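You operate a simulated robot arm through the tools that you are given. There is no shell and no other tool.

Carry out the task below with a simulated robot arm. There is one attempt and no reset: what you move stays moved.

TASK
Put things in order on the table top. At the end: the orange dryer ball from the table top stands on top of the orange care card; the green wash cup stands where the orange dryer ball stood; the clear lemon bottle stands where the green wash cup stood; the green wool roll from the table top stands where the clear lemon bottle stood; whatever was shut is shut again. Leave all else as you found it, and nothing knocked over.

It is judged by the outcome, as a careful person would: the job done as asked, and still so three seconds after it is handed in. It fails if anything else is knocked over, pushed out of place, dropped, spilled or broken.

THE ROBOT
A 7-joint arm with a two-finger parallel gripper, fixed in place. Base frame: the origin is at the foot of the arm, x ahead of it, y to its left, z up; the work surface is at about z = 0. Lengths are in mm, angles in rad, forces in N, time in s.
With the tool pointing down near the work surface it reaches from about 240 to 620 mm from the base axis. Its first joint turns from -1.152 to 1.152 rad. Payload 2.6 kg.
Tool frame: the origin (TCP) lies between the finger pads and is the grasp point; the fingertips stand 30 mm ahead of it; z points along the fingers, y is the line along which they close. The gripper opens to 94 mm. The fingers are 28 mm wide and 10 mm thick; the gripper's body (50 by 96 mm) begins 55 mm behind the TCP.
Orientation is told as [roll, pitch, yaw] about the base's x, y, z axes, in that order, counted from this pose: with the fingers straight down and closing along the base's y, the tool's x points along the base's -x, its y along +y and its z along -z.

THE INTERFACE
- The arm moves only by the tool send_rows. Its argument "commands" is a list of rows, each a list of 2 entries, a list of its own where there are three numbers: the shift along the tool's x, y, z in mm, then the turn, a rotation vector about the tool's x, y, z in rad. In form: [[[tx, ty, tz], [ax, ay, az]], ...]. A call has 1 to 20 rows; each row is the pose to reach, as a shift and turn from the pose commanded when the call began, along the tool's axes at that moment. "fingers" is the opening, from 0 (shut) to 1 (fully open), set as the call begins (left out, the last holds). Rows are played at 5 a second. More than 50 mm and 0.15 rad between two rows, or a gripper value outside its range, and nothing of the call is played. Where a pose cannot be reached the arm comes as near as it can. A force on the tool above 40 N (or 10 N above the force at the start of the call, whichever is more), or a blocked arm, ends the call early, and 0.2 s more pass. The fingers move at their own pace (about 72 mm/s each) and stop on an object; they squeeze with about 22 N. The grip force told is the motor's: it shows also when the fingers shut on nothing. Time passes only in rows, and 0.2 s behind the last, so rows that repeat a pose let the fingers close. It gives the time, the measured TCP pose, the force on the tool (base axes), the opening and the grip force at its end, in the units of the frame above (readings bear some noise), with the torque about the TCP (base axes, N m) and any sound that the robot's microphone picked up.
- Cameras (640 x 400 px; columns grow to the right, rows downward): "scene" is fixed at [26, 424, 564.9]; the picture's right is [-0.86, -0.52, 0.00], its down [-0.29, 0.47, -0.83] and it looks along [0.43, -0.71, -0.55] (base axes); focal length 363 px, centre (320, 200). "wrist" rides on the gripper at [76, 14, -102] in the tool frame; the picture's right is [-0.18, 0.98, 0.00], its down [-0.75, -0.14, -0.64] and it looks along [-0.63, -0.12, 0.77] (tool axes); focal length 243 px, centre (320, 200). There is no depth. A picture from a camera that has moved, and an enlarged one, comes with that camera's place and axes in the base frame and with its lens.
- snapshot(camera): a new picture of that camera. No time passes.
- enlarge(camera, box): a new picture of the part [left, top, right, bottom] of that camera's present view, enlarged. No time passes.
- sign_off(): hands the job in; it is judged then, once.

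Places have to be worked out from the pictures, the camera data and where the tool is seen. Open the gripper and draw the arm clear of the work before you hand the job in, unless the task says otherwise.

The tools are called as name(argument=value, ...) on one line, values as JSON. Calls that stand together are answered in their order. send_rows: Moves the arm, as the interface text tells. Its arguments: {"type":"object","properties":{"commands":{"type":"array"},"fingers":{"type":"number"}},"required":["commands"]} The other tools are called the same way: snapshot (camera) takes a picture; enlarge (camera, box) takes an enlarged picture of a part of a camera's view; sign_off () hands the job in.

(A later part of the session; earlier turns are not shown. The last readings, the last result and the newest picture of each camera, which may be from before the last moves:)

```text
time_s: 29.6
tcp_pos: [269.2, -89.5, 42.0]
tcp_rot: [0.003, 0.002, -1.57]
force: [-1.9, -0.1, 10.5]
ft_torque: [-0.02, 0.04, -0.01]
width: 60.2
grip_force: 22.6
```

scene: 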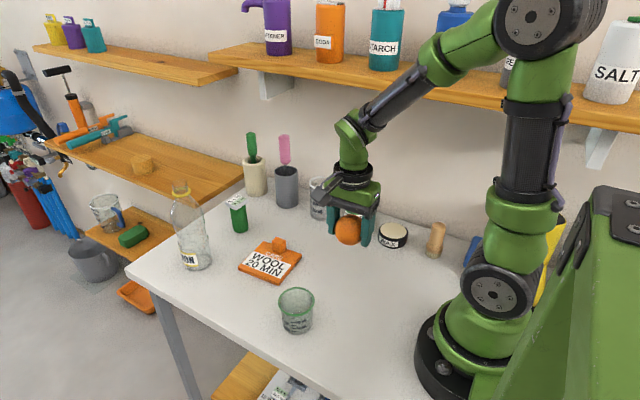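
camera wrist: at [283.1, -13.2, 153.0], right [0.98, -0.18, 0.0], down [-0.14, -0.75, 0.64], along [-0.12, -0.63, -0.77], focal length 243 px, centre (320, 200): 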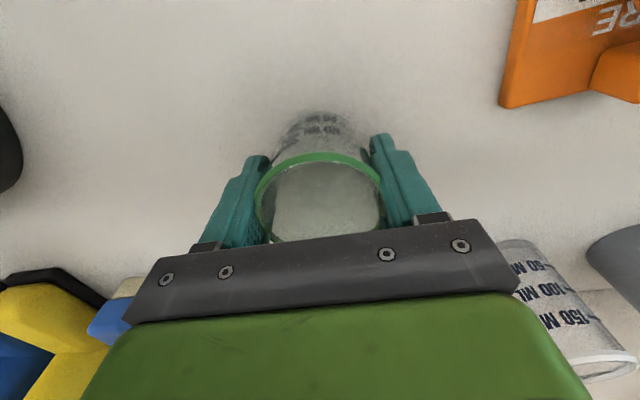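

Contact at 10.5 N: the cup stands on the table. I relax 0.7 mm and open the fingers.

send_rows(commands=[[[0, 0, -0.4], [0, 0, 0]], [[0, 0, -0.7], [0, 0, 0]], [[0, 0, -0.7], [0, 0, 0]]], fingers=0)

send_rows(commands=[[[0, 0, 0], [0, 0, 0]], [[0, 0, 0], [0, 0, 0]], [[0, 0, 0], [0, 0, 0]], [[0, 0, 0], [0, 0, 0]]], fingers=1)

snapshot(camera="wrist")

enlarge(camera="scene", box=[270, 180, 430, 320])

```text
time_s: 30.4
tcp_pos: [268.6, -89.5, 43.3]
tcp_rot: [-0.001, 0.0, -1.57]
force: [-0.7, 0.1, -0.4]
ft_torque: [0.0, 0.03, 0.0]
width: 60.0
grip_force: 21.6
```

```text
time_s: 31.4
tcp_pos: [270.2, -89.0, 44.1]
tcp_rot: [0.0, -0.001, -1.571]
force: [-0.3, 0.2, 0.2]
ft_torque: [0.02, 0.01, -0.01]
width: 94.1
grip_force: 0.0
```

```text
taken
camera wrist: at [283.1, -12.8, 145.7], right [0.98, -0.18, 0.0], down [-0.14, -0.75, 0.64], along [-0.12, -0.63, -0.77], focal length 243 px, centre (320, 200)
```

wrist: 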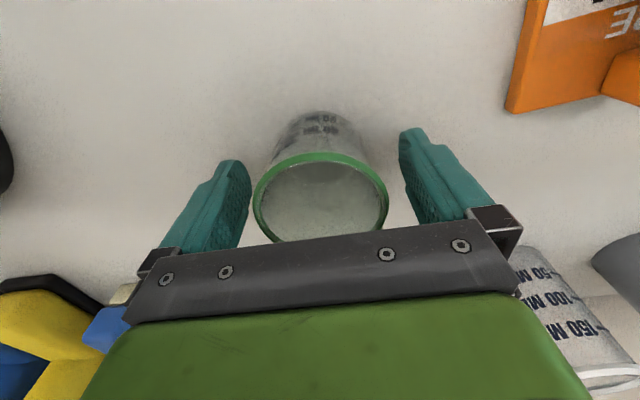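

```text
2.86 times, centred on (350, 250) of scene
camera zoom: at [26.0, 424.0, 564.9], right [-0.86, -0.52, 0.0], down [-0.29, 0.47, -0.83], along [0.43, -0.71, -0.55], focal length 1038 px, centre (234, 57)
```

zoom: 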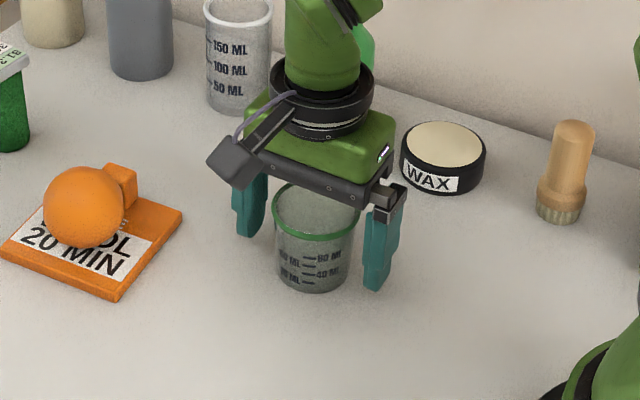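

The cup stands upright at about (269.5,-89). The bottle is about 208 mm tall (ring near z≈186), so I lift straight up to z≈255 before heading there.

send_rows(commands=[[[0, 0, -10], [0, 0, 0]], [[0, 0, -30], [0, 0, 0]], [[0, 0, -65], [0, 0, 0]], [[0, 0, -105], [0, 0, 0]], [[0, 0, -145], [0, 0, 0]], [[0, 0, -185], [0, 0, 0]], [[0, 0, -211], [0, 0, 0]], [[0, 0, -211], [0, 0, 0]]], fingers=1)

snapshot(camera="scene")

snapshot(camera="wrist")

```text
time_s: 33.2
tcp_pos: [266.5, -91.0, 253.9]
tcp_rot: [0.0, 0.0, -1.571]
force: [-0.5, 0.2, 0.8]
ft_torque: [0.01, 0.01, 0.02]
width: 93.9
grip_force: 0.1
```

```text
taken
```

scene: 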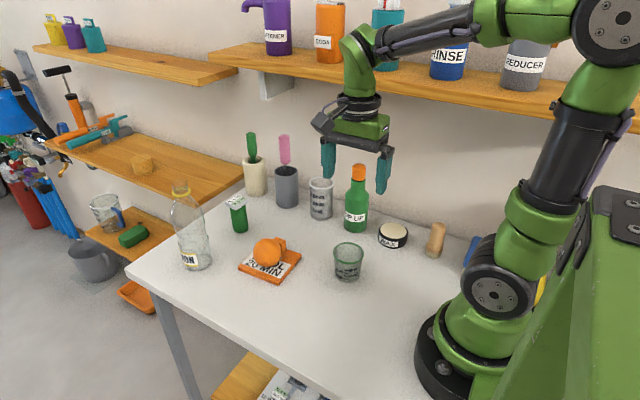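

```text
taken
camera wrist: at [280.0, -14.9, 356.7], right [0.98, -0.18, 0.0], down [-0.14, -0.75, 0.64], along [-0.12, -0.63, -0.77], focal length 243 px, centre (320, 200)
```

wrist: 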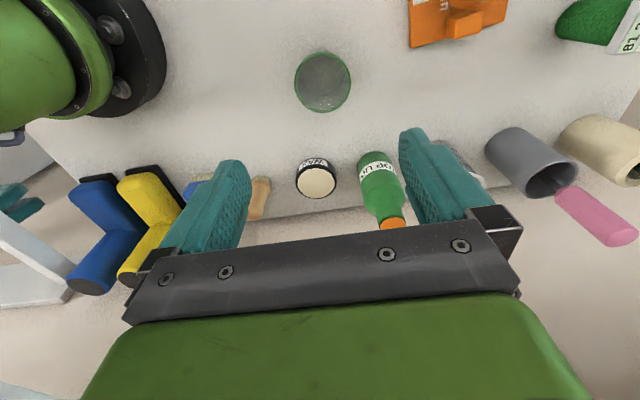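

Cup and ball look right. I travel high (z≈270) to above the bottle at (567,52).

send_rows(commands=[[[16, 33, -4], [0, 0, 0]], [[32, 66, -8], [0, 0, 0]], [[48, 100, -12], [0, 0, 0]], [[64, 134, -16], [0, 0, 0]], [[80, 168, -16], [0, 0, 0]], [[96, 201, -16], [0, 0, 0]], [[112, 234, -16], [0, 0, 0]], [[128, 267, -16], [0, 0, 0]], [[143, 298, -16], [0, 0, 0]], [[143, 298, -16], [0, 0, 0]]], fingers=1)

snapshot(camera="wrist")

snapshot(camera="scene")

```text
time_s: 35.4
tcp_pos: [566.0, 54.9, 267.6]
tcp_rot: [0.0, -0.001, -1.57]
force: [-0.6, -0.1, -0.8]
ft_torque: [0.01, 0.0, 0.0]
width: 94.1
grip_force: 0.0
```

```text
taken
camera wrist: at [579.4, 131.6, 370.1], right [0.98, -0.18, 0.0], down [-0.14, -0.75, 0.64], along [-0.12, -0.63, -0.77], focal length 243 px, centre (320, 200)
```

wrist: 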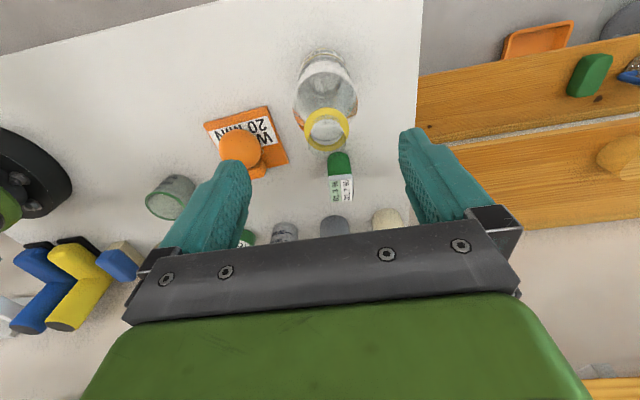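

```text
taken
```

scene: 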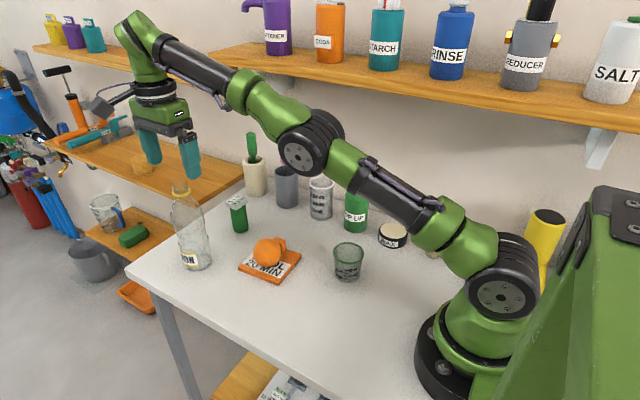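

enlarge(camera="wrist", box=[270, 30, 390, 160])

enlarge(camera="scene", box=[130, 110, 240, 280])

```text
3.08 times, centred on (330, 95) of wrist
camera zoom: at [579.4, 131.6, 370.1], right [0.98, -0.18, 0.0], down [-0.14, -0.75, 0.64], along [-0.12, -0.63, -0.77], focal length 746 px, centre (289, 523)
```

zoom: 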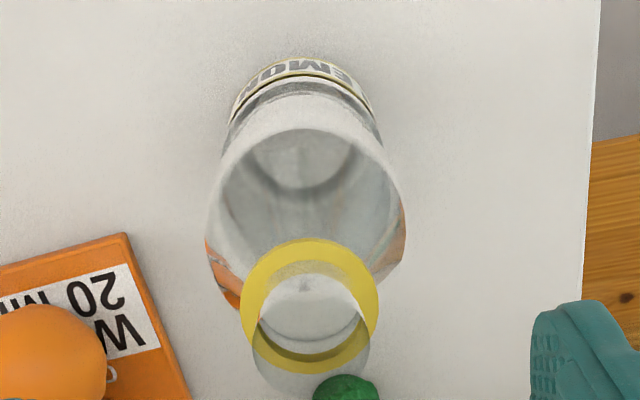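

```text
2.35 times, centred on (185, 195) of scene
camera zoom: at [25.9, 424.0, 564.9], right [-0.86, -0.52, 0.0], down [-0.29, 0.47, -0.83], along [0.43, -0.71, -0.55], focal length 855 px, centre (638, 212)
```

zoom: 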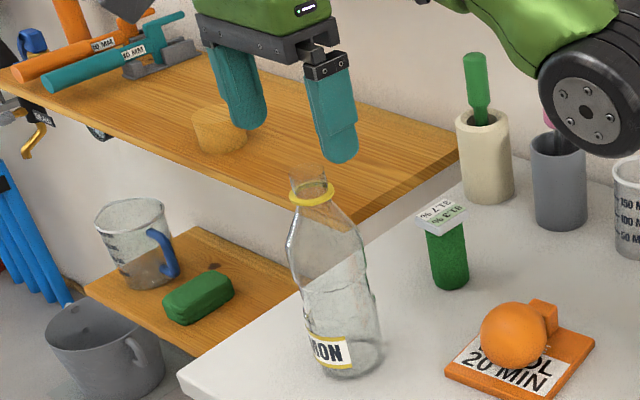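

The ring triangulates to (570,50.5,183.5), diameter ≈37, mouth top ≈205. I descend to TCP z≈197 (tips ≈167, just under the ring, above the wide shoulder).

send_rows(commands=[[[-4.8, 4.5, 0], [0, 0, 0]], [[-4.8, 4.5, 20], [0, 0, 0]], [[-4.8, 4.5, 40], [0, 0, 0]], [[-4.8, 4.5, 56], [0, 0, 0]], [[-4.8, 4.5, 66], [0, 0, 0]], [[-4.8, 4.5, 71], [0, 0, 0]], [[-4.8, 4.5, 71], [0, 0, 0]]], fingers=1)

snapshot(camera="wrist")

enlarge(camera="scene", box=[130, 150, 240, 280])

```text
time_s: 37.0
tcp_pos: [570.5, 48.6, 199.2]
tcp_rot: [-0.001, 0.001, -1.57]
force: [0.1, 0.4, 0.0]
ft_torque: [0.0, 0.01, 0.01]
width: 94.0
grip_force: 0.2
out of reach, approached as far as the arm can: row 1
```

```text
taken
camera wrist: at [585.0, 125.4, 301.8], right [0.98, -0.18, 0.0], down [-0.14, -0.75, 0.64], along [-0.12, -0.63, -0.77], focal length 243 px, centre (320, 200)
```

wrist: 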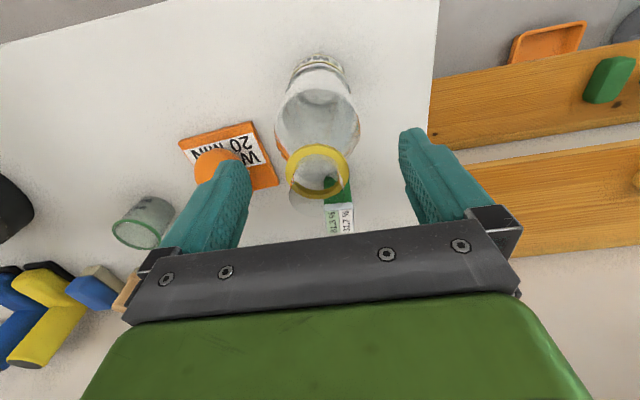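

```text
3.08 times, centred on (185, 215) of scene
camera zoom: at [26.0, 424.0, 564.9], right [-0.86, -0.52, 0.0], down [-0.29, 0.47, -0.83], along [0.43, -0.71, -0.55], focal length 1118 px, centre (735, 154)
```

zoom: 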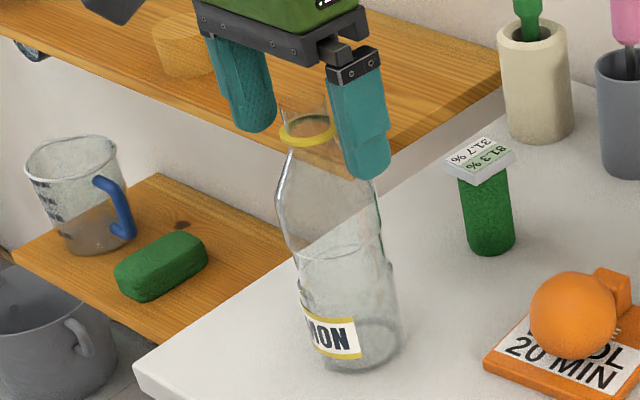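

Ring reads (569.5,49.5) against TCP (571,49.4): nearly centred. I shift 1 mm, drop 3 mm and close on the ring/neck.

send_rows(commands=[[[0, -1.2, 3], [0, 0, 0]], [[0, -1.2, 3], [0, 0, 0]]], fingers=1)

send_rows(commands=[[[0, 0, 0], [0, 0, 0]], [[0, 0, 0], [0, 0, 0]], [[0, 0, 0], [0, 0, 0]], [[0, 0, 0], [0, 0, 0]]], fingers=0)

snapshot(camera="wrist")

enlarge(camera="scene", box=[130, 150, 240, 280])

```text
time_s: 37.6
tcp_pos: [569.8, 48.1, 195.4]
tcp_rot: [0.001, -0.001, -1.572]
force: [0.6, 0.8, 0.2]
ft_torque: [0.01, 0.02, -0.01]
width: 93.8
grip_force: 0.0
```

```text
time_s: 38.6
tcp_pos: [570.2, 49.0, 198.2]
tcp_rot: [0.002, -0.001, -1.57]
force: [0.1, 0.6, 4.9]
ft_torque: [0.0, 0.01, 0.04]
width: 33.6
grip_force: 21.4
```

```text
taken
camera wrist: at [583.8, 124.9, 299.9], right [0.98, -0.18, 0.0], down [-0.14, -0.75, 0.64], along [-0.12, -0.63, -0.77], focal length 243 px, centre (320, 200)
```

wrist: 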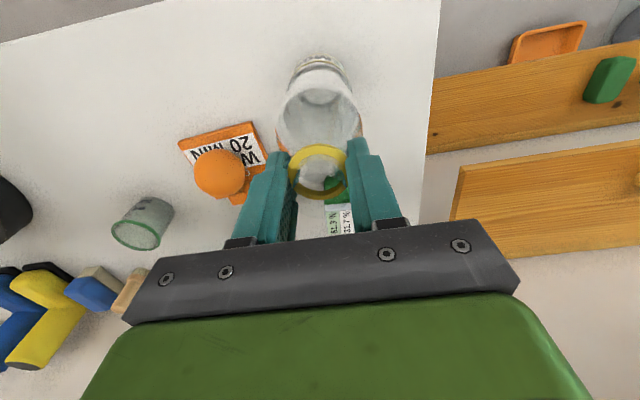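

```text
3.08 times, centred on (185, 215) of scene
camera zoom: at [25.9, 424.0, 564.9], right [-0.86, -0.52, 0.0], down [-0.29, 0.47, -0.83], along [0.43, -0.71, -0.55], focal length 1118 px, centre (735, 154)
```

zoom: 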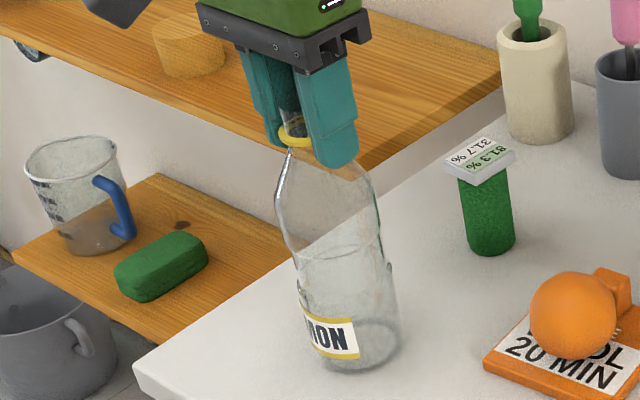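

The fingers hold at 33.6 mm on the ring. I lift gently 12 mm and check that the bottle comes up upright without slipping.

send_rows(commands=[[[0, 0, -3], [0, 0, 0]], [[0, 0, -6], [0, 0, 0]], [[0, 0, -9], [0, 0, 0]], [[0, 0, -12], [0, 0, 0]], [[0, 0, -12], [0, 0, 0]]], fingers=0)

snapshot(camera="wrist")

enlarge(camera="scene", box=[130, 150, 240, 280])

```text
time_s: 39.8
tcp_pos: [570.4, 49.5, 208.1]
tcp_rot: [0.001, -0.001, -1.571]
force: [0.0, -0.7, 0.3]
ft_torque: [0.0, 0.03, 0.0]
width: 27.2
grip_force: 22.2
```

```text
taken
camera wrist: at [584.3, 125.5, 310.5], right [0.98, -0.18, 0.0], down [-0.14, -0.75, 0.64], along [-0.12, -0.63, -0.77], focal length 243 px, centre (320, 200)
```

wrist: 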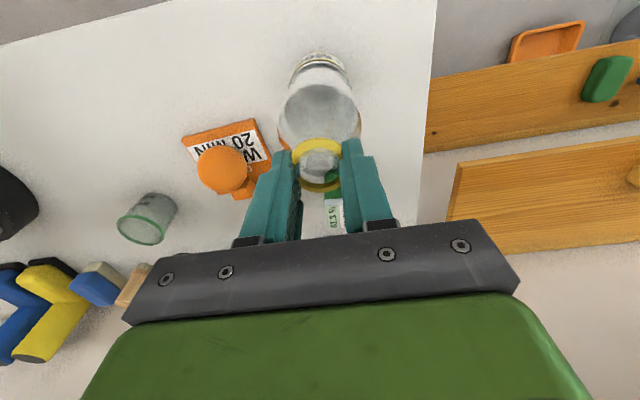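

```text
3.08 times, centred on (185, 215) of scene
camera zoom: at [26.0, 424.0, 564.9], right [-0.86, -0.52, 0.0], down [-0.29, 0.47, -0.83], along [0.43, -0.71, -0.55], focal length 1118 px, centre (735, 154)
```

zoom: 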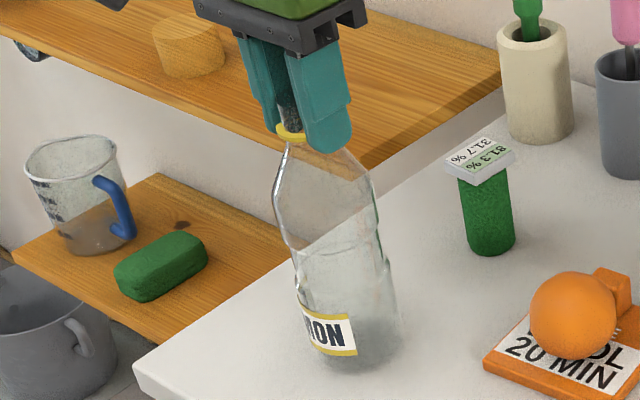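

The grip slid off the shoulder onto the straight neck (27.2 mm) and the bottle lifted a few mm. I lift 10 mm more and check for slip.

send_rows(commands=[[[0, 0, -3], [0, 0, 0]], [[0, 0, -6], [0, 0, 0]], [[0, 0, -10], [0, 0, 0]], [[0, 0, -10], [0, 0, 0]]], fingers=0)

snapshot(camera="wrist")

enlarge(camera="scene", box=[130, 150, 240, 280])

```text
time_s: 40.8
tcp_pos: [569.5, 49.3, 218.4]
tcp_rot: [0.0, 0.001, -1.57]
force: [-1.0, -0.1, -0.6]
ft_torque: [0.03, 0.01, 0.02]
width: 27.7
grip_force: 21.9
```

```text
taken
camera wrist: at [583.8, 124.9, 320.9], right [0.98, -0.18, 0.0], down [-0.14, -0.75, 0.64], along [-0.12, -0.63, -0.77], focal length 243 px, centre (320, 200)
```

wrist: 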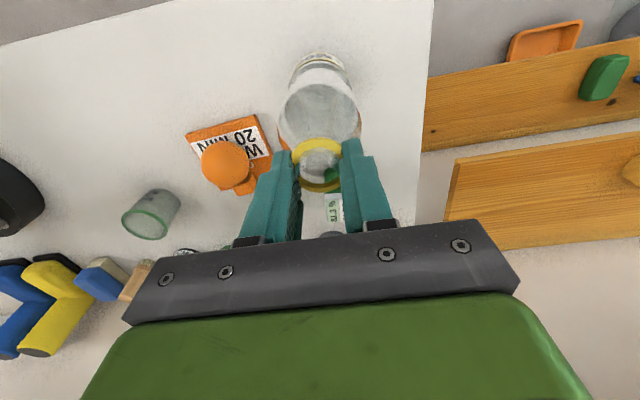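

```text
3.08 times, centred on (185, 215) of scene
camera zoom: at [26.0, 424.0, 564.9], right [-0.86, -0.52, 0.0], down [-0.29, 0.47, -0.83], along [0.43, -0.71, -0.55], focal length 1118 px, centre (735, 154)
```

zoom: 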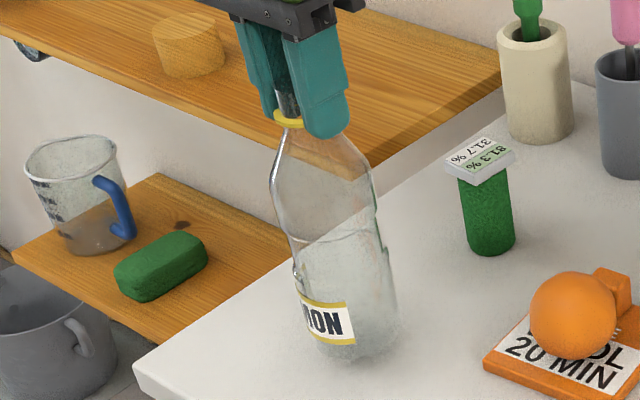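

The bottle hangs upright with no slip (ring 23 mm below TCP, bottle ≈12 mm up). I carry it inward via y≈80, clear of the ball, to over the cup's old place (290,72.5).

send_rows(commands=[[[5, -12, -8], [0, 0, 0]], [[12, -32, -16], [0, 0, 0]], [[20, -57, -24], [0, 0, 0]], [[27, -82, -30], [0, 0, 0]], [[30, -107, -30], [0, 0, 0]], [[31, -132, -30], [0, 0, 0]], [[31, -157, -30], [0, 0, 0]], [[31, -182, -30], [0, 0, 0]], [[30, -207, -30], [0, 0, 0]], [[28, -232, -30], [0, 0, 0]], [[25, -257, -30], [0, 0, 0]], [[23, -273, -30], [0, 0, 0]], [[23, -280, -30], [0, 0, 0]], [[23, -280, -30], [0, 0, 0]]], fingers=0)

snapshot(camera="wrist")

snapshot(camera="scene")

```text
time_s: 43.8
tcp_pos: [290.0, 71.4, 248.7]
tcp_rot: [0.0, 0.0, -1.57]
force: [-0.1, -0.6, 0.3]
ft_torque: [0.02, 0.0, -0.01]
width: 26.8
grip_force: 22.2
```

```text
taken
camera wrist: at [303.2, 147.7, 350.4], right [0.98, -0.18, 0.0], down [-0.14, -0.75, 0.64], along [-0.12, -0.63, -0.77], focal length 243 px, centre (320, 200)
```

wrist: 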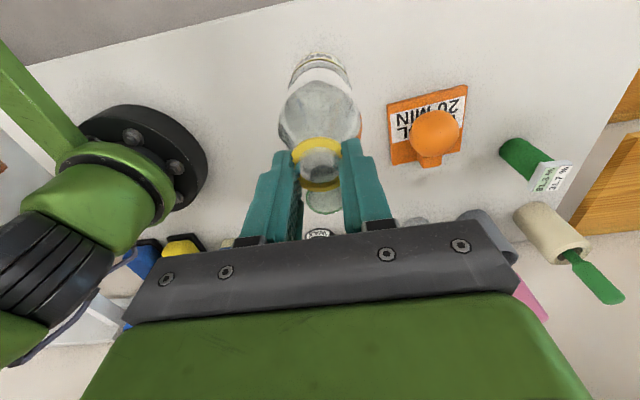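

```text
taken
```

scene: 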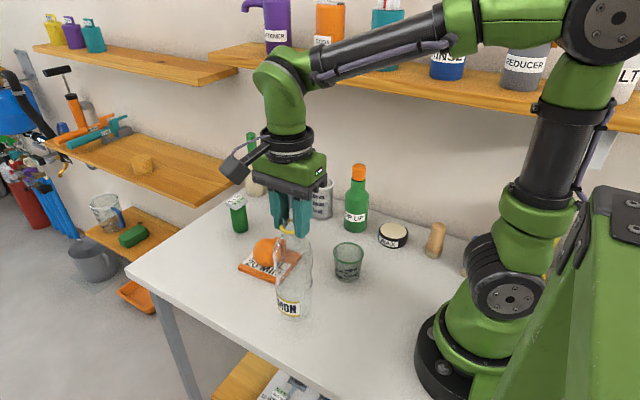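

The bottle is steady over (290,72). I lower to TCP z≈211, then feel for the table in 1 mm steps.

send_rows(commands=[[[0.8, 0, 10], [0, 0, 0]], [[0.8, 0, 20], [0, 0, 0]], [[0.8, 0, 29], [0, 0, 0]], [[0.8, 0, 35], [0, 0, 0]], [[0.8, 0, 37], [0, 0, 0]], [[0.8, 0, 37], [0, 0, 0]]], fingers=0)

enlarge(camera="scene", box=[220, 180, 380, 340])

snapshot(camera="wrist")

```text
time_s: 45.2
tcp_pos: [289.5, 74.0, 210.3]
tcp_rot: [0.001, 0.0, -1.57]
force: [0.4, 0.1, -0.8]
ft_torque: [0.01, -0.02, -0.01]
width: 26.8
grip_force: 21.9
```

```text
2.50 times, centred on (300, 260) of scene
camera zoom: at [26.0, 424.0, 564.9], right [-0.86, -0.52, 0.0], down [-0.29, 0.47, -0.83], along [0.43, -0.71, -0.55], focal length 908 px, centre (370, 50)
```

zoom: 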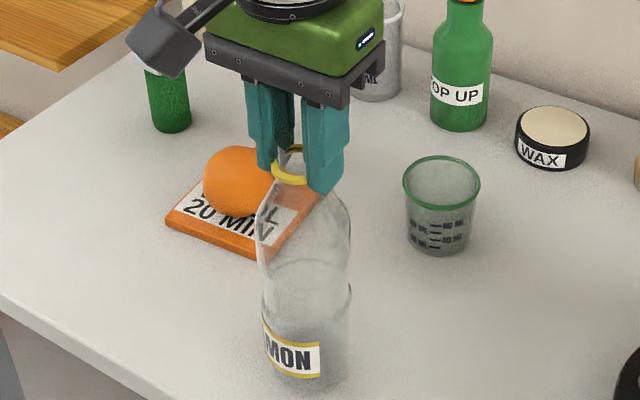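

```text
taken
camera wrist: at [303.5, 149.2, 313.4], right [0.98, -0.18, 0.0], down [-0.14, -0.75, 0.64], along [-0.12, -0.63, -0.77], focal length 243 px, centre (320, 200)
```

wrist: 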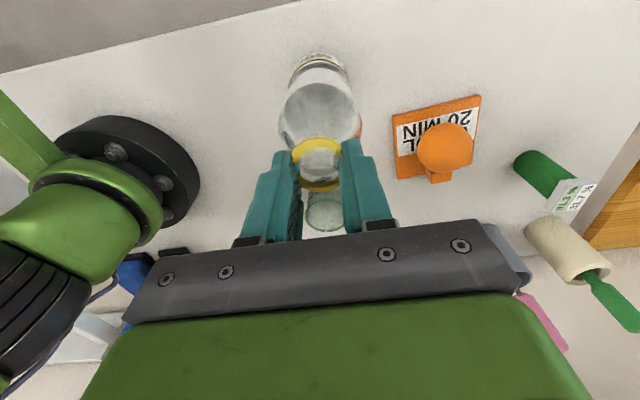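

Still free at z≈211. I step down slowly toward contact (expected near 206).

send_rows(commands=[[[-0.5, 0, 1], [0, 0, 0]], [[-0.5, 0, 2], [0, 0, 0]], [[-0.5, 0, 2], [0, 0, 0]]], fingers=0)

send_rows(commands=[[[0, 0, 0.7], [0, 0, 0]], [[0, 0, 1.3], [0, 0, 0]], [[0, 0, 1.3], [0, 0, 0]]], fingers=0)

send_rows(commands=[[[0, 0, 0.5], [0, 0, 0]], [[0, 0, 1], [0, 0, 0]], [[0, 0, 1], [0, 0, 0]]], fingers=0)

```text
time_s: 46.0
tcp_pos: [290.3, 71.5, 210.1]
tcp_rot: [-0.001, -0.001, -1.57]
force: [-0.1, 0.7, -0.1]
ft_torque: [0.02, 0.0, -0.03]
width: 27.0
grip_force: 21.5
```

```text
time_s: 46.8
tcp_pos: [291.0, 71.5, 208.1]
tcp_rot: [-0.002, 0.001, -1.572]
force: [-0.4, 1.0, 0.2]
ft_torque: [0.01, 0.01, -0.01]
width: 27.2
grip_force: 22.1
```

```text
time_s: 47.6
tcp_pos: [288.4, 72.5, 207.7]
tcp_rot: [-0.001, 0.0, -1.571]
force: [1.5, 0.9, -0.1]
ft_torque: [0.03, -0.01, 0.0]
width: 26.6
grip_force: 22.1
```

No contact yet at ≈207.5; I continue in 1 mm steps.

send_rows(commands=[[[0, 0, 0.5], [0, 0, 0]], [[0, 0, 1], [0, 0, 0]], [[0, 0, 1], [0, 0, 0]]], fingers=0)

send_rows(commands=[[[0, 0, 0.5], [0, 0, 0]], [[0, 0, 1], [0, 0, 0]], [[0, 0, 1], [0, 0, 0]]], fingers=0)

enlarge(camera="scene", box=[220, 180, 380, 340])

```text
time_s: 48.4
tcp_pos: [291.1, 72.0, 207.9]
tcp_rot: [0.001, 0.001, -1.57]
force: [-0.5, 0.0, -0.4]
ft_torque: [0.02, -0.01, 0.01]
width: 26.7
grip_force: 22.1
```

```text
time_s: 49.2
tcp_pos: [290.3, 72.0, 204.6]
tcp_rot: [0.0, -0.001, -1.57]
force: [-0.2, 0.5, 0.7]
ft_torque: [0.0, 0.01, -0.02]
width: 26.9
grip_force: 22.0
```

```text
2.50 times, centred on (300, 260) of scene
camera zoom: at [26.0, 424.0, 564.9], right [-0.86, -0.52, 0.0], down [-0.29, 0.47, -0.83], along [0.43, -0.71, -0.55], focal length 908 px, centre (370, 50)
```

zoom: 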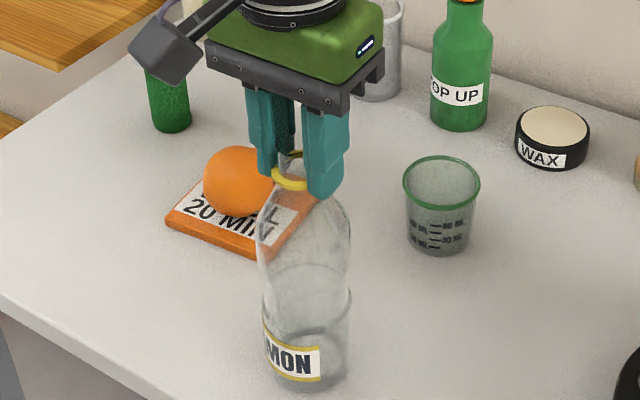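

Still no clear contact at ≈205.5. Continue down.

send_rows(commands=[[[0, 0, 0.5], [0, 0, 0]], [[0, 0, 1], [0, 0, 0]], [[0, 0, 1], [0, 0, 0]]], fingers=0)

send_rows(commands=[[[0, 0, 0.5], [0, 0, 0]], [[0, 0, 1], [0, 0, 0]], [[0, 0, 1], [0, 0, 0]]], fingers=0)

```text
time_s: 50.0
tcp_pos: [290.9, 71.9, 204.6]
tcp_rot: [0.002, 0.0, -1.57]
force: [-1.1, -1.2, 18.0]
ft_torque: [-0.34, 0.14, 0.02]
width: 27.0
grip_force: 22.3
```

```text
time_s: 50.8
tcp_pos: [290.8, 72.7, 205.8]
tcp_rot: [0.006, 0.002, -1.569]
force: [-3.1, -1.7, 33.8]
ft_torque: [-0.25, 0.37, 0.0]
width: 27.0
grip_force: 22.2
```

Contact reached (34 N, stiff). I back off 1.8 mm to a light contact and check before releasing.

send_rows(commands=[[[0, 0, -0.9], [0, 0, 0]], [[0, 0, -1.8], [0, 0, 0]], [[0, 0, -1.8], [0, 0, 0]], [[0, 0, -1.8], [0, 0, 0]]], fingers=0)

enlarge(camera="scene", box=[220, 180, 380, 340])

snapshot(camera="wrist")

```text
time_s: 51.8
tcp_pos: [289.7, 72.8, 205.0]
tcp_rot: [-0.001, -0.001, -1.571]
force: [0.5, 3.0, 15.3]
ft_torque: [0.8, -0.19, -0.02]
width: 26.9
grip_force: 22.1
```

```text
2.50 times, centred on (300, 260) of scene
camera zoom: at [25.9, 424.0, 564.9], right [-0.86, -0.52, 0.0], down [-0.29, 0.47, -0.83], along [0.43, -0.71, -0.55], focal length 908 px, centre (370, 50)
```

zoom: 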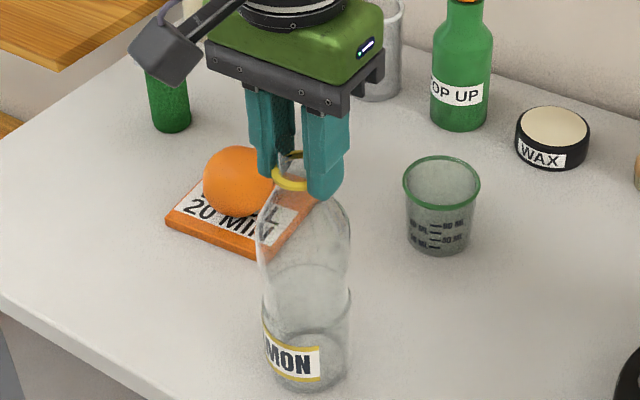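

```text
taken
camera wrist: at [304.0, 148.4, 307.3], right [0.98, -0.18, 0.0], down [-0.14, -0.75, 0.64], along [-0.12, -0.63, -0.77], focal length 243 px, centre (320, 200)
```

wrist: 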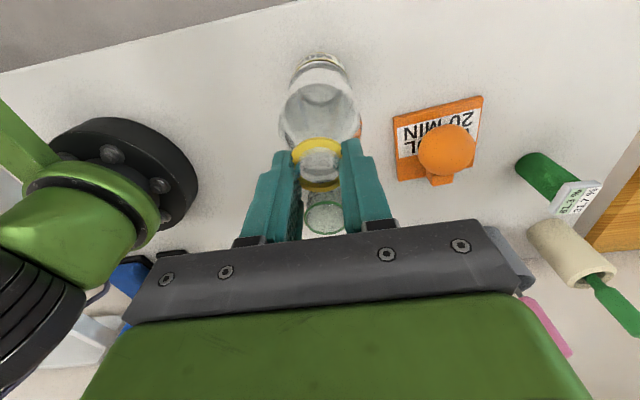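

There's still 15 N; I ease up another 0.8 mm so the bottle stands under nearly its own weight.

send_rows(commands=[[[0, 0, -0.4], [0, 0, 0]], [[0, 0, -0.8], [0, 0, 0]], [[0, 0, -0.8], [0, 0, 0]]], fingers=0)

```text
time_s: 52.6
tcp_pos: [291.1, 72.3, 205.0]
tcp_rot: [-0.004, -0.001, -1.572]
force: [0.7, 0.5, 0.7]
ft_torque: [-0.03, -0.04, 0.0]
width: 26.8
grip_force: 22.2
```

Force is now near zero, bottle just touching the table. I open the fingers moderately and look.

send_rows(commands=[[[0, 0, 0.3], [0, 0, 0]], [[0, 0, 0.3], [0, 0, 0]]], fingers=0)

send_rows(commands=[[[0, 0, 0], [0, 0, 0]], [[0, 0, 0], [0, 0, 0]], [[0, 0, 0], [0, 0, 0]], [[0, 0, 0], [0, 0, 0]]], fingers=0.6)

enlarge(camera="scene", box=[220, 180, 380, 340])

snapshot(camera="wrist")

```text
time_s: 53.2
tcp_pos: [291.0, 71.6, 205.1]
tcp_rot: [0.001, 0.002, -1.572]
force: [-0.5, 0.2, 1.2]
ft_torque: [0.0, 0.07, -0.02]
width: 26.9
grip_force: 22.6
```

```text
time_s: 54.2
tcp_pos: [291.7, 71.9, 205.1]
tcp_rot: [0.0, 0.0, -1.571]
force: [0.1, 1.4, 0.5]
ft_torque: [-0.04, 0.0, -0.02]
width: 56.6
grip_force: 0.0
```

```text
2.50 times, centred on (300, 260) of scene
camera zoom: at [26.0, 424.0, 564.9], right [-0.86, -0.52, 0.0], down [-0.29, 0.47, -0.83], along [0.43, -0.71, -0.55], focal length 908 px, centre (370, 50)
```

zoom: 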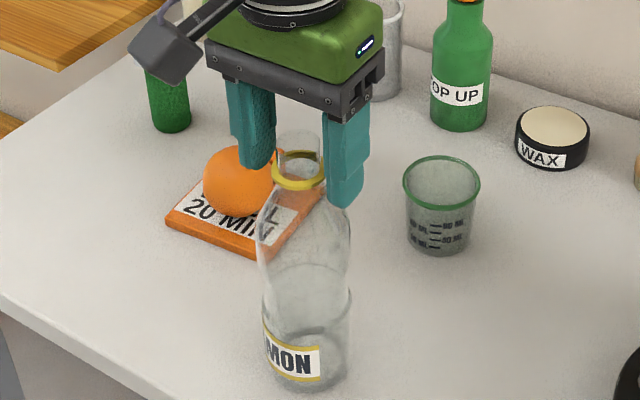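

```text
taken
camera wrist: at [304.4, 148.1, 307.7], right [0.98, -0.18, 0.0], down [-0.14, -0.75, 0.64], along [-0.12, -0.63, -0.77], focal length 243 px, centre (320, 200)
```

wrist: 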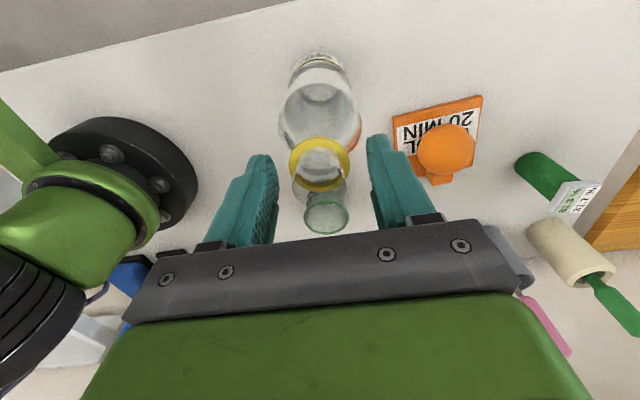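

The bottle stands upright at (291,72). I open fully, rise clear of its mouth, then travel to a viewpoint near the roll.

send_rows(commands=[[[0, 0, 0], [0, 0, 0]], [[0, 0, -8], [0, 0, 0]], [[0, 0, -22], [0, 0, 0]], [[0, 0, -42], [0, 0, 0]], [[0, 0, -62], [0, 0, 0]], [[0, 0, -62], [0, 0, 0]]], fingers=1)

enlarge(camera="scene", box=[220, 180, 380, 340])

snapshot(camera="wrist")

```text
time_s: 55.6
tcp_pos: [291.1, 73.2, 267.8]
tcp_rot: [-0.001, -0.001, -1.57]
force: [0.8, 0.5, 0.4]
ft_torque: [0.02, 0.03, -0.01]
width: 94.0
grip_force: 0.0
```

```text
2.50 times, centred on (300, 260) of scene
camera zoom: at [26.0, 424.0, 564.9], right [-0.86, -0.52, 0.0], down [-0.29, 0.47, -0.83], along [0.43, -0.71, -0.55], focal length 908 px, centre (370, 50)
```

zoom: 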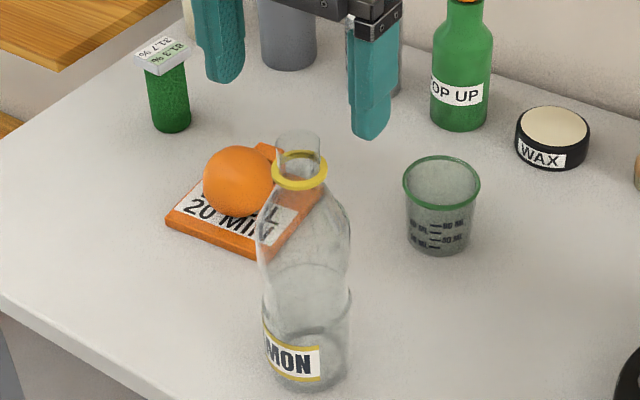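

```text
taken
camera wrist: at [303.9, 149.6, 370.1], right [0.98, -0.18, 0.0], down [-0.14, -0.75, 0.64], along [-0.12, -0.63, -0.77], focal length 243 px, centre (320, 200)
```

wrist: 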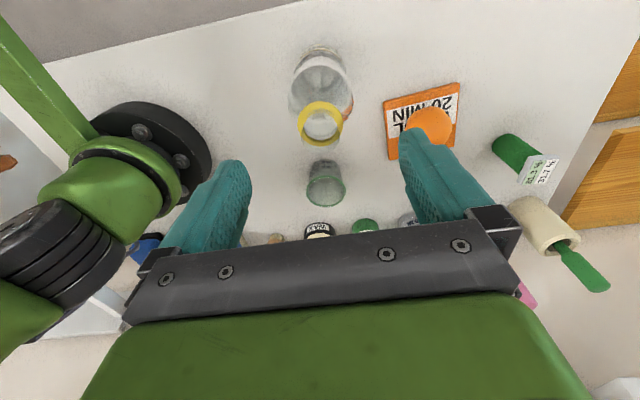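

All four placed objects look stable. I travel to (557,0,190) for a close wrist view of the roll and the white piece on it.

send_rows(commands=[[[-10, 38, 0], [0, 0, 0]], [[-20, 76, 0], [0, 0, 0]], [[-30, 114, 5], [0, 0, 0]], [[-40, 152, 20], [0, 0, 0]], [[-50, 190, 40], [0, 0, 0]], [[-60, 228, 60], [0, 0, 0]], [[-73, 266, 78], [0, 0, 0]], [[-73, 266, 78], [0, 0, 0]]], fingers=1)

snapshot(camera="wrist")

snapshot(camera="scene")

```text
time_s: 57.4
tcp_pos: [554.8, -1.0, 190.4]
tcp_rot: [0.0, 0.0, -1.57]
force: [0.5, 0.0, -0.1]
ft_torque: [-0.01, -0.01, 0.02]
width: 93.9
grip_force: 0.0
```

```text
taken
camera wrist: at [568.9, 76.9, 292.0], right [0.98, -0.18, 0.0], down [-0.14, -0.75, 0.64], along [-0.12, -0.63, -0.77], focal length 243 px, centre (320, 200)
```

wrist: 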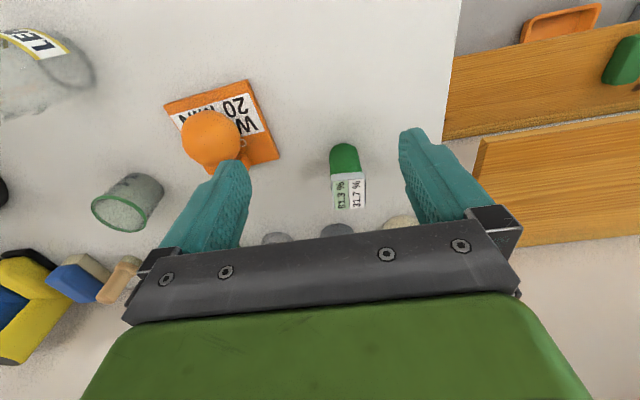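

```text
taken
```

scene: 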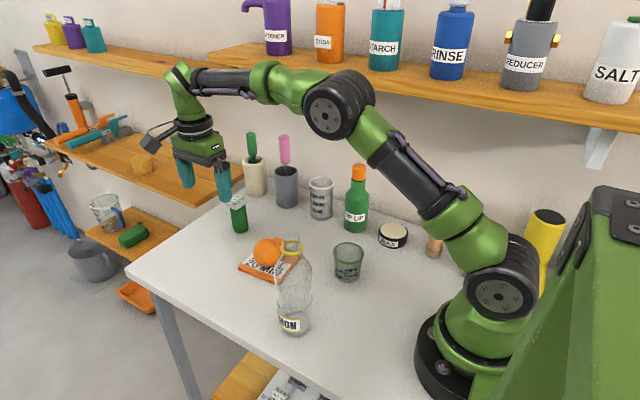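

enlarge(camera="wrist", box=[310, 130, 390, 220])

enlarge(camera="scene", box=[205, 170, 275, 240])

```text
4.44 times, centred on (350, 175) of wrist
camera zoom: at [568.9, 76.9, 292.0], right [0.98, -0.18, 0.0], down [-0.14, -0.75, 0.64], along [-0.12, -0.63, -0.77], focal length 1078 px, centre (187, 311)
```

zoom: 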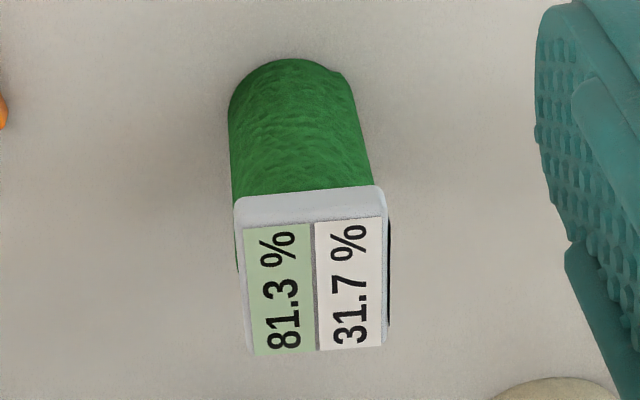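

```text
5.71 times, centred on (240, 205) of scene
camera zoom: at [26.0, 424.0, 564.9], right [-0.86, -0.52, 0.0], down [-0.29, 0.47, -0.83], along [0.43, -0.71, -0.55], focal length 2076 px, centre (777, 171)
```

zoom: 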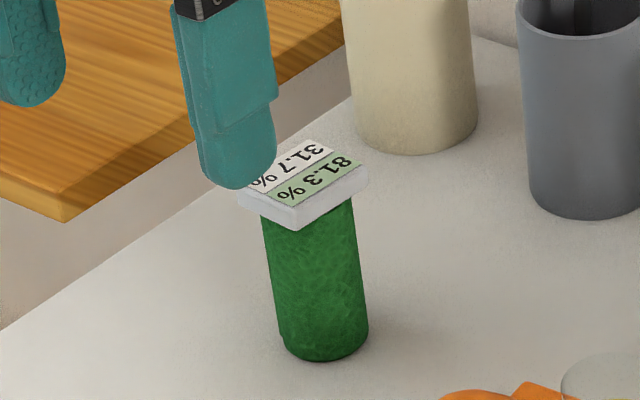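

The white meter (≈34×41 mm, turned ≈-5°) sits on the roll (≈37 mm dia, axis ≈(571,-91)); along its short side it is narrower than the roll. I move above and turn the tool 5° so the pads run parallel to the meter and grip the roll only.

send_rows(commands=[[[-23, 4, 10], [0, 0, 0.02]], [[-46, 8, 20], [0, 0, 0.045]], [[-69, 12, 30], [0, 0, 0.07]], [[-91, 16, 40], [0, 0, 0.087]], [[-91, 16, 40], [0, 0, 0.087]]], fingers=1)

snapshot(camera="wrist")

enlarge(camera="scene", box=[170, 130, 310, 250])

```text
time_s: 58.6
tcp_pos: [572.2, -93.4, 149.1]
tcp_rot: [0.0, -0.001, -1.658]
force: [-0.3, 0.4, 0.5]
ft_torque: [-0.04, 0.01, -0.01]
width: 94.0
grip_force: 0.0
```

```text
taken
camera wrist: at [592.9, -17.8, 251.5], right [0.96, -0.27, 0.0], down [-0.21, -0.74, 0.64], along [-0.17, -0.62, -0.77], focal length 243 px, centre (320, 200)
```

wrist: 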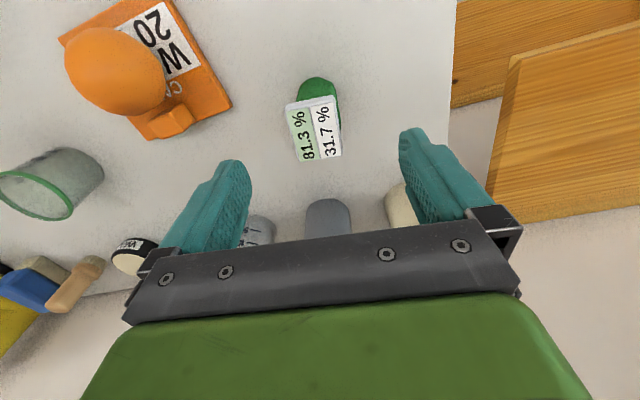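

```text
3.33 times, centred on (240, 190) of scene
camera zoom: at [26.0, 424.0, 564.9], right [-0.86, -0.52, 0.0], down [-0.29, 0.47, -0.83], along [0.43, -0.71, -0.55], focal length 1211 px, centre (587, 233)
```

zoom: 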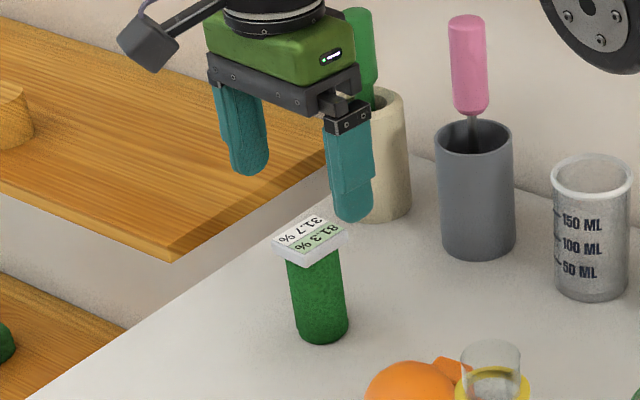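

enlarge(camera="wrist", box=[270, 65, 370, 175])

```text
3.64 times, centred on (320, 120) of wrist
camera zoom: at [592.9, -17.8, 251.5], right [0.96, -0.27, 0.0], down [-0.21, -0.74, 0.64], along [-0.17, -0.62, -0.77], focal length 882 px, centre (320, 491)
```

zoom: 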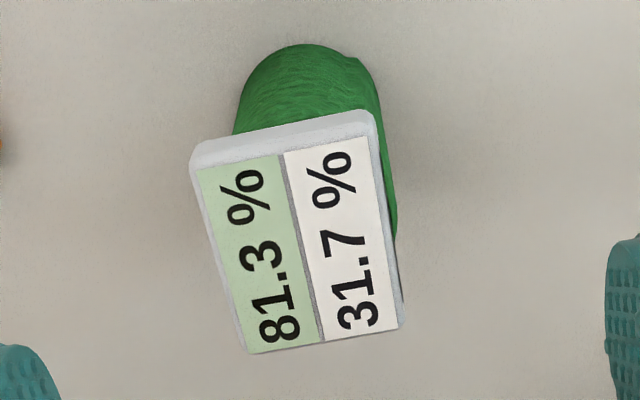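

In the tool frame the meter spans y −20…+14 and the roll about −20…+16.5, well aligned with the pads. I shift 1.7 mm to centre on the roll and descend to TCP z≈42 with fingers open.

send_rows(commands=[[[0.8, -1.7, 20], [0, 0, 0]], [[0.8, -1.7, 42], [0, 0, 0]], [[0.8, -1.7, 64], [0, 0, 0]], [[0.8, -1.7, 84], [0, 0, 0]], [[0.8, -1.7, 98], [0, 0, 0]], [[0.8, -1.7, 107], [0, 0, 0]], [[0.8, -1.7, 107], [0, 0, 0]]], fingers=1)

snapshot(camera="wrist")

enlarge(camera="scene", box=[180, 150, 300, 250])

```text
time_s: 60.2
tcp_pos: [571.3, -90.7, 42.4]
tcp_rot: [0.0, -0.001, -1.658]
force: [-0.4, -0.2, -0.1]
ft_torque: [0.0, 0.02, -0.03]
width: 93.8
grip_force: 0.0
```

```text
taken
camera wrist: at [590.8, -16.2, 145.1], right [0.96, -0.27, 0.0], down [-0.21, -0.74, 0.64], along [-0.17, -0.62, -0.77], focal length 243 px, centre (320, 200)
```

wrist: 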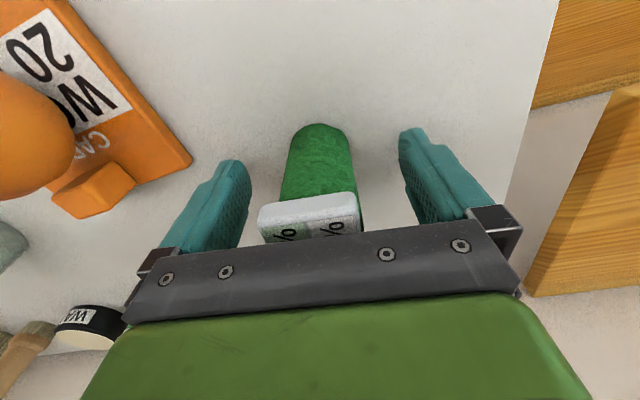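

```text
4.00 times, centred on (240, 200) of scene
camera zoom: at [26.0, 424.0, 564.9], right [-0.86, -0.52, 0.0], down [-0.29, 0.47, -0.83], along [0.43, -0.71, -0.55], focal length 1453 px, centre (640, 200)
```

zoom: 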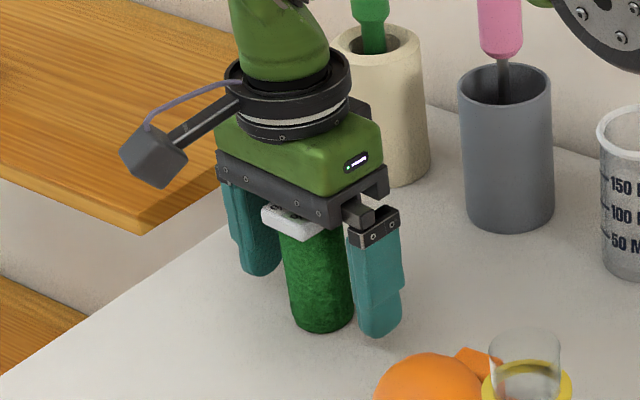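

I zoom in on the wrist view to check the side clearance of the roll and meter between the pads.

enlarge(camera="wrist", box=[220, 110, 440, 250])

```text
2.86 times, centred on (330, 180) of wrist
camera zoom: at [590.8, -16.2, 145.1], right [0.96, -0.27, 0.0], down [-0.21, -0.74, 0.64], along [-0.17, -0.62, -0.77], focal length 693 px, centre (291, 257)
```

zoom: 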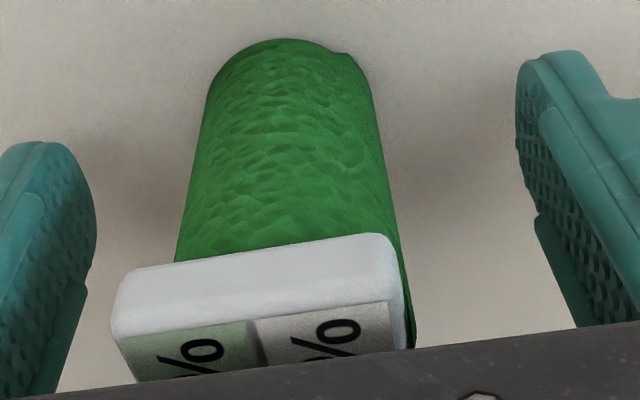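

The roll (≈37 mm) is centred within 0.5 mm and the meter edges lie within the roll's width along the closing axis. I close in stages.

send_rows(commands=[[[0, 0, 0], [0, 0, 0]], [[0, 0, 0], [0, 0, 0]], [[0, 0, 0], [0, 0, 0]]], fingers=0.46)

enlarge(camera="wrist", box=[220, 110, 440, 250])

enlarge(camera="scene", box=[190, 170, 290, 240])

```text
time_s: 61.0
tcp_pos: [571.1, -91.5, 42.9]
tcp_rot: [0.0, 0.0, -1.659]
force: [0.7, -0.9, 1.0]
ft_torque: [-0.01, 0.04, 0.04]
width: 43.3
grip_force: 0.0
```

```text
2.86 times, centred on (330, 180) of wrist
camera zoom: at [590.8, -16.2, 145.4], right [0.96, -0.27, 0.0], down [-0.21, -0.74, 0.64], along [-0.17, -0.62, -0.77], focal length 693 px, centre (291, 257)
```

zoom: 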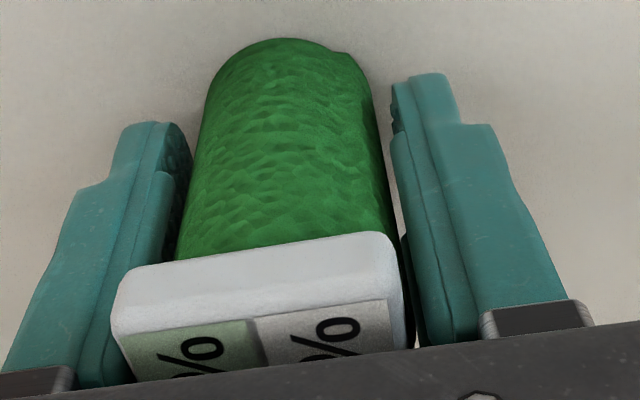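

```text
5.71 times, centred on (240, 205) of scene
camera zoom: at [26.0, 424.0, 564.9], right [-0.86, -0.52, 0.0], down [-0.29, 0.47, -0.83], along [0.43, -0.71, -0.55], focal length 2076 px, centre (777, 171)
```

zoom: 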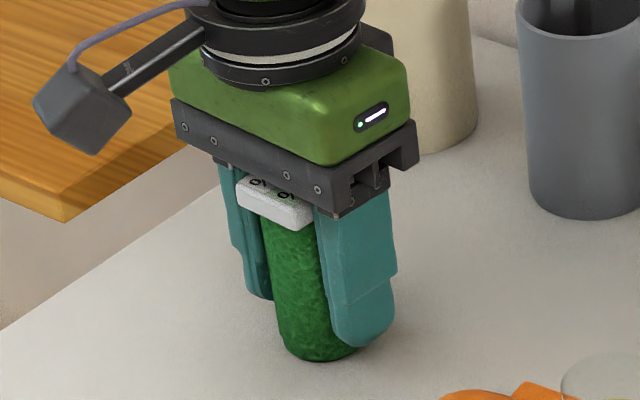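

Gap is now 43 mm with the roll and meter untouched and centred. I close fully on the roll.

send_rows(commands=[[[0, 0, 0], [0, 0, 0]], [[0, 0, 0], [0, 0, 0]], [[0, 0, 0], [0, 0, 0]]], fingers=0)

enlarge(camera="wrist", box=[220, 110, 440, 250])

enlarge(camera="scene", box=[190, 170, 290, 240])

```text
time_s: 61.8
tcp_pos: [570.8, -91.1, 42.7]
tcp_rot: [0.0, 0.0, -1.659]
force: [-0.2, -0.4, -0.5]
ft_torque: [0.02, -0.03, 0.01]
width: 39.8
grip_force: 21.8
```

```text
2.86 times, centred on (330, 180) of wrist
camera zoom: at [590.8, -16.2, 145.4], right [0.96, -0.27, 0.0], down [-0.21, -0.74, 0.64], along [-0.17, -0.62, -0.77], focal length 693 px, centre (291, 257)
```

zoom: 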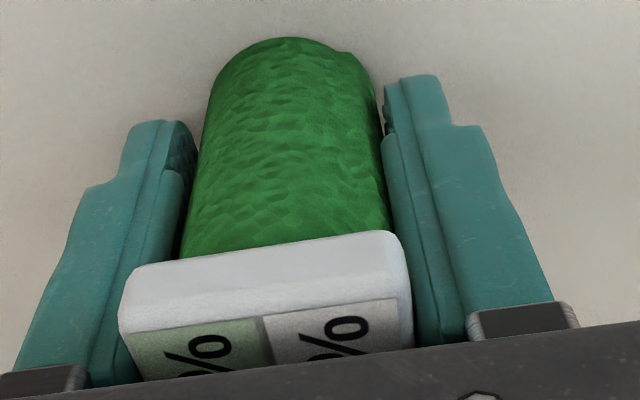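

```text
5.71 times, centred on (240, 205) of scene
camera zoom: at [25.9, 424.0, 564.9], right [-0.86, -0.52, 0.0], down [-0.29, 0.47, -0.83], along [0.43, -0.71, -0.55], focal length 2076 px, centre (777, 171)
```

zoom: 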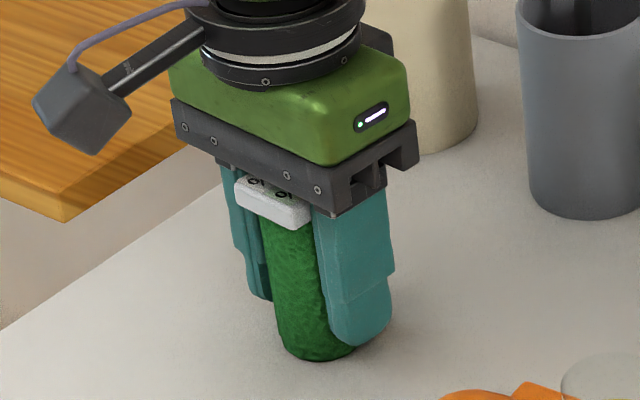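

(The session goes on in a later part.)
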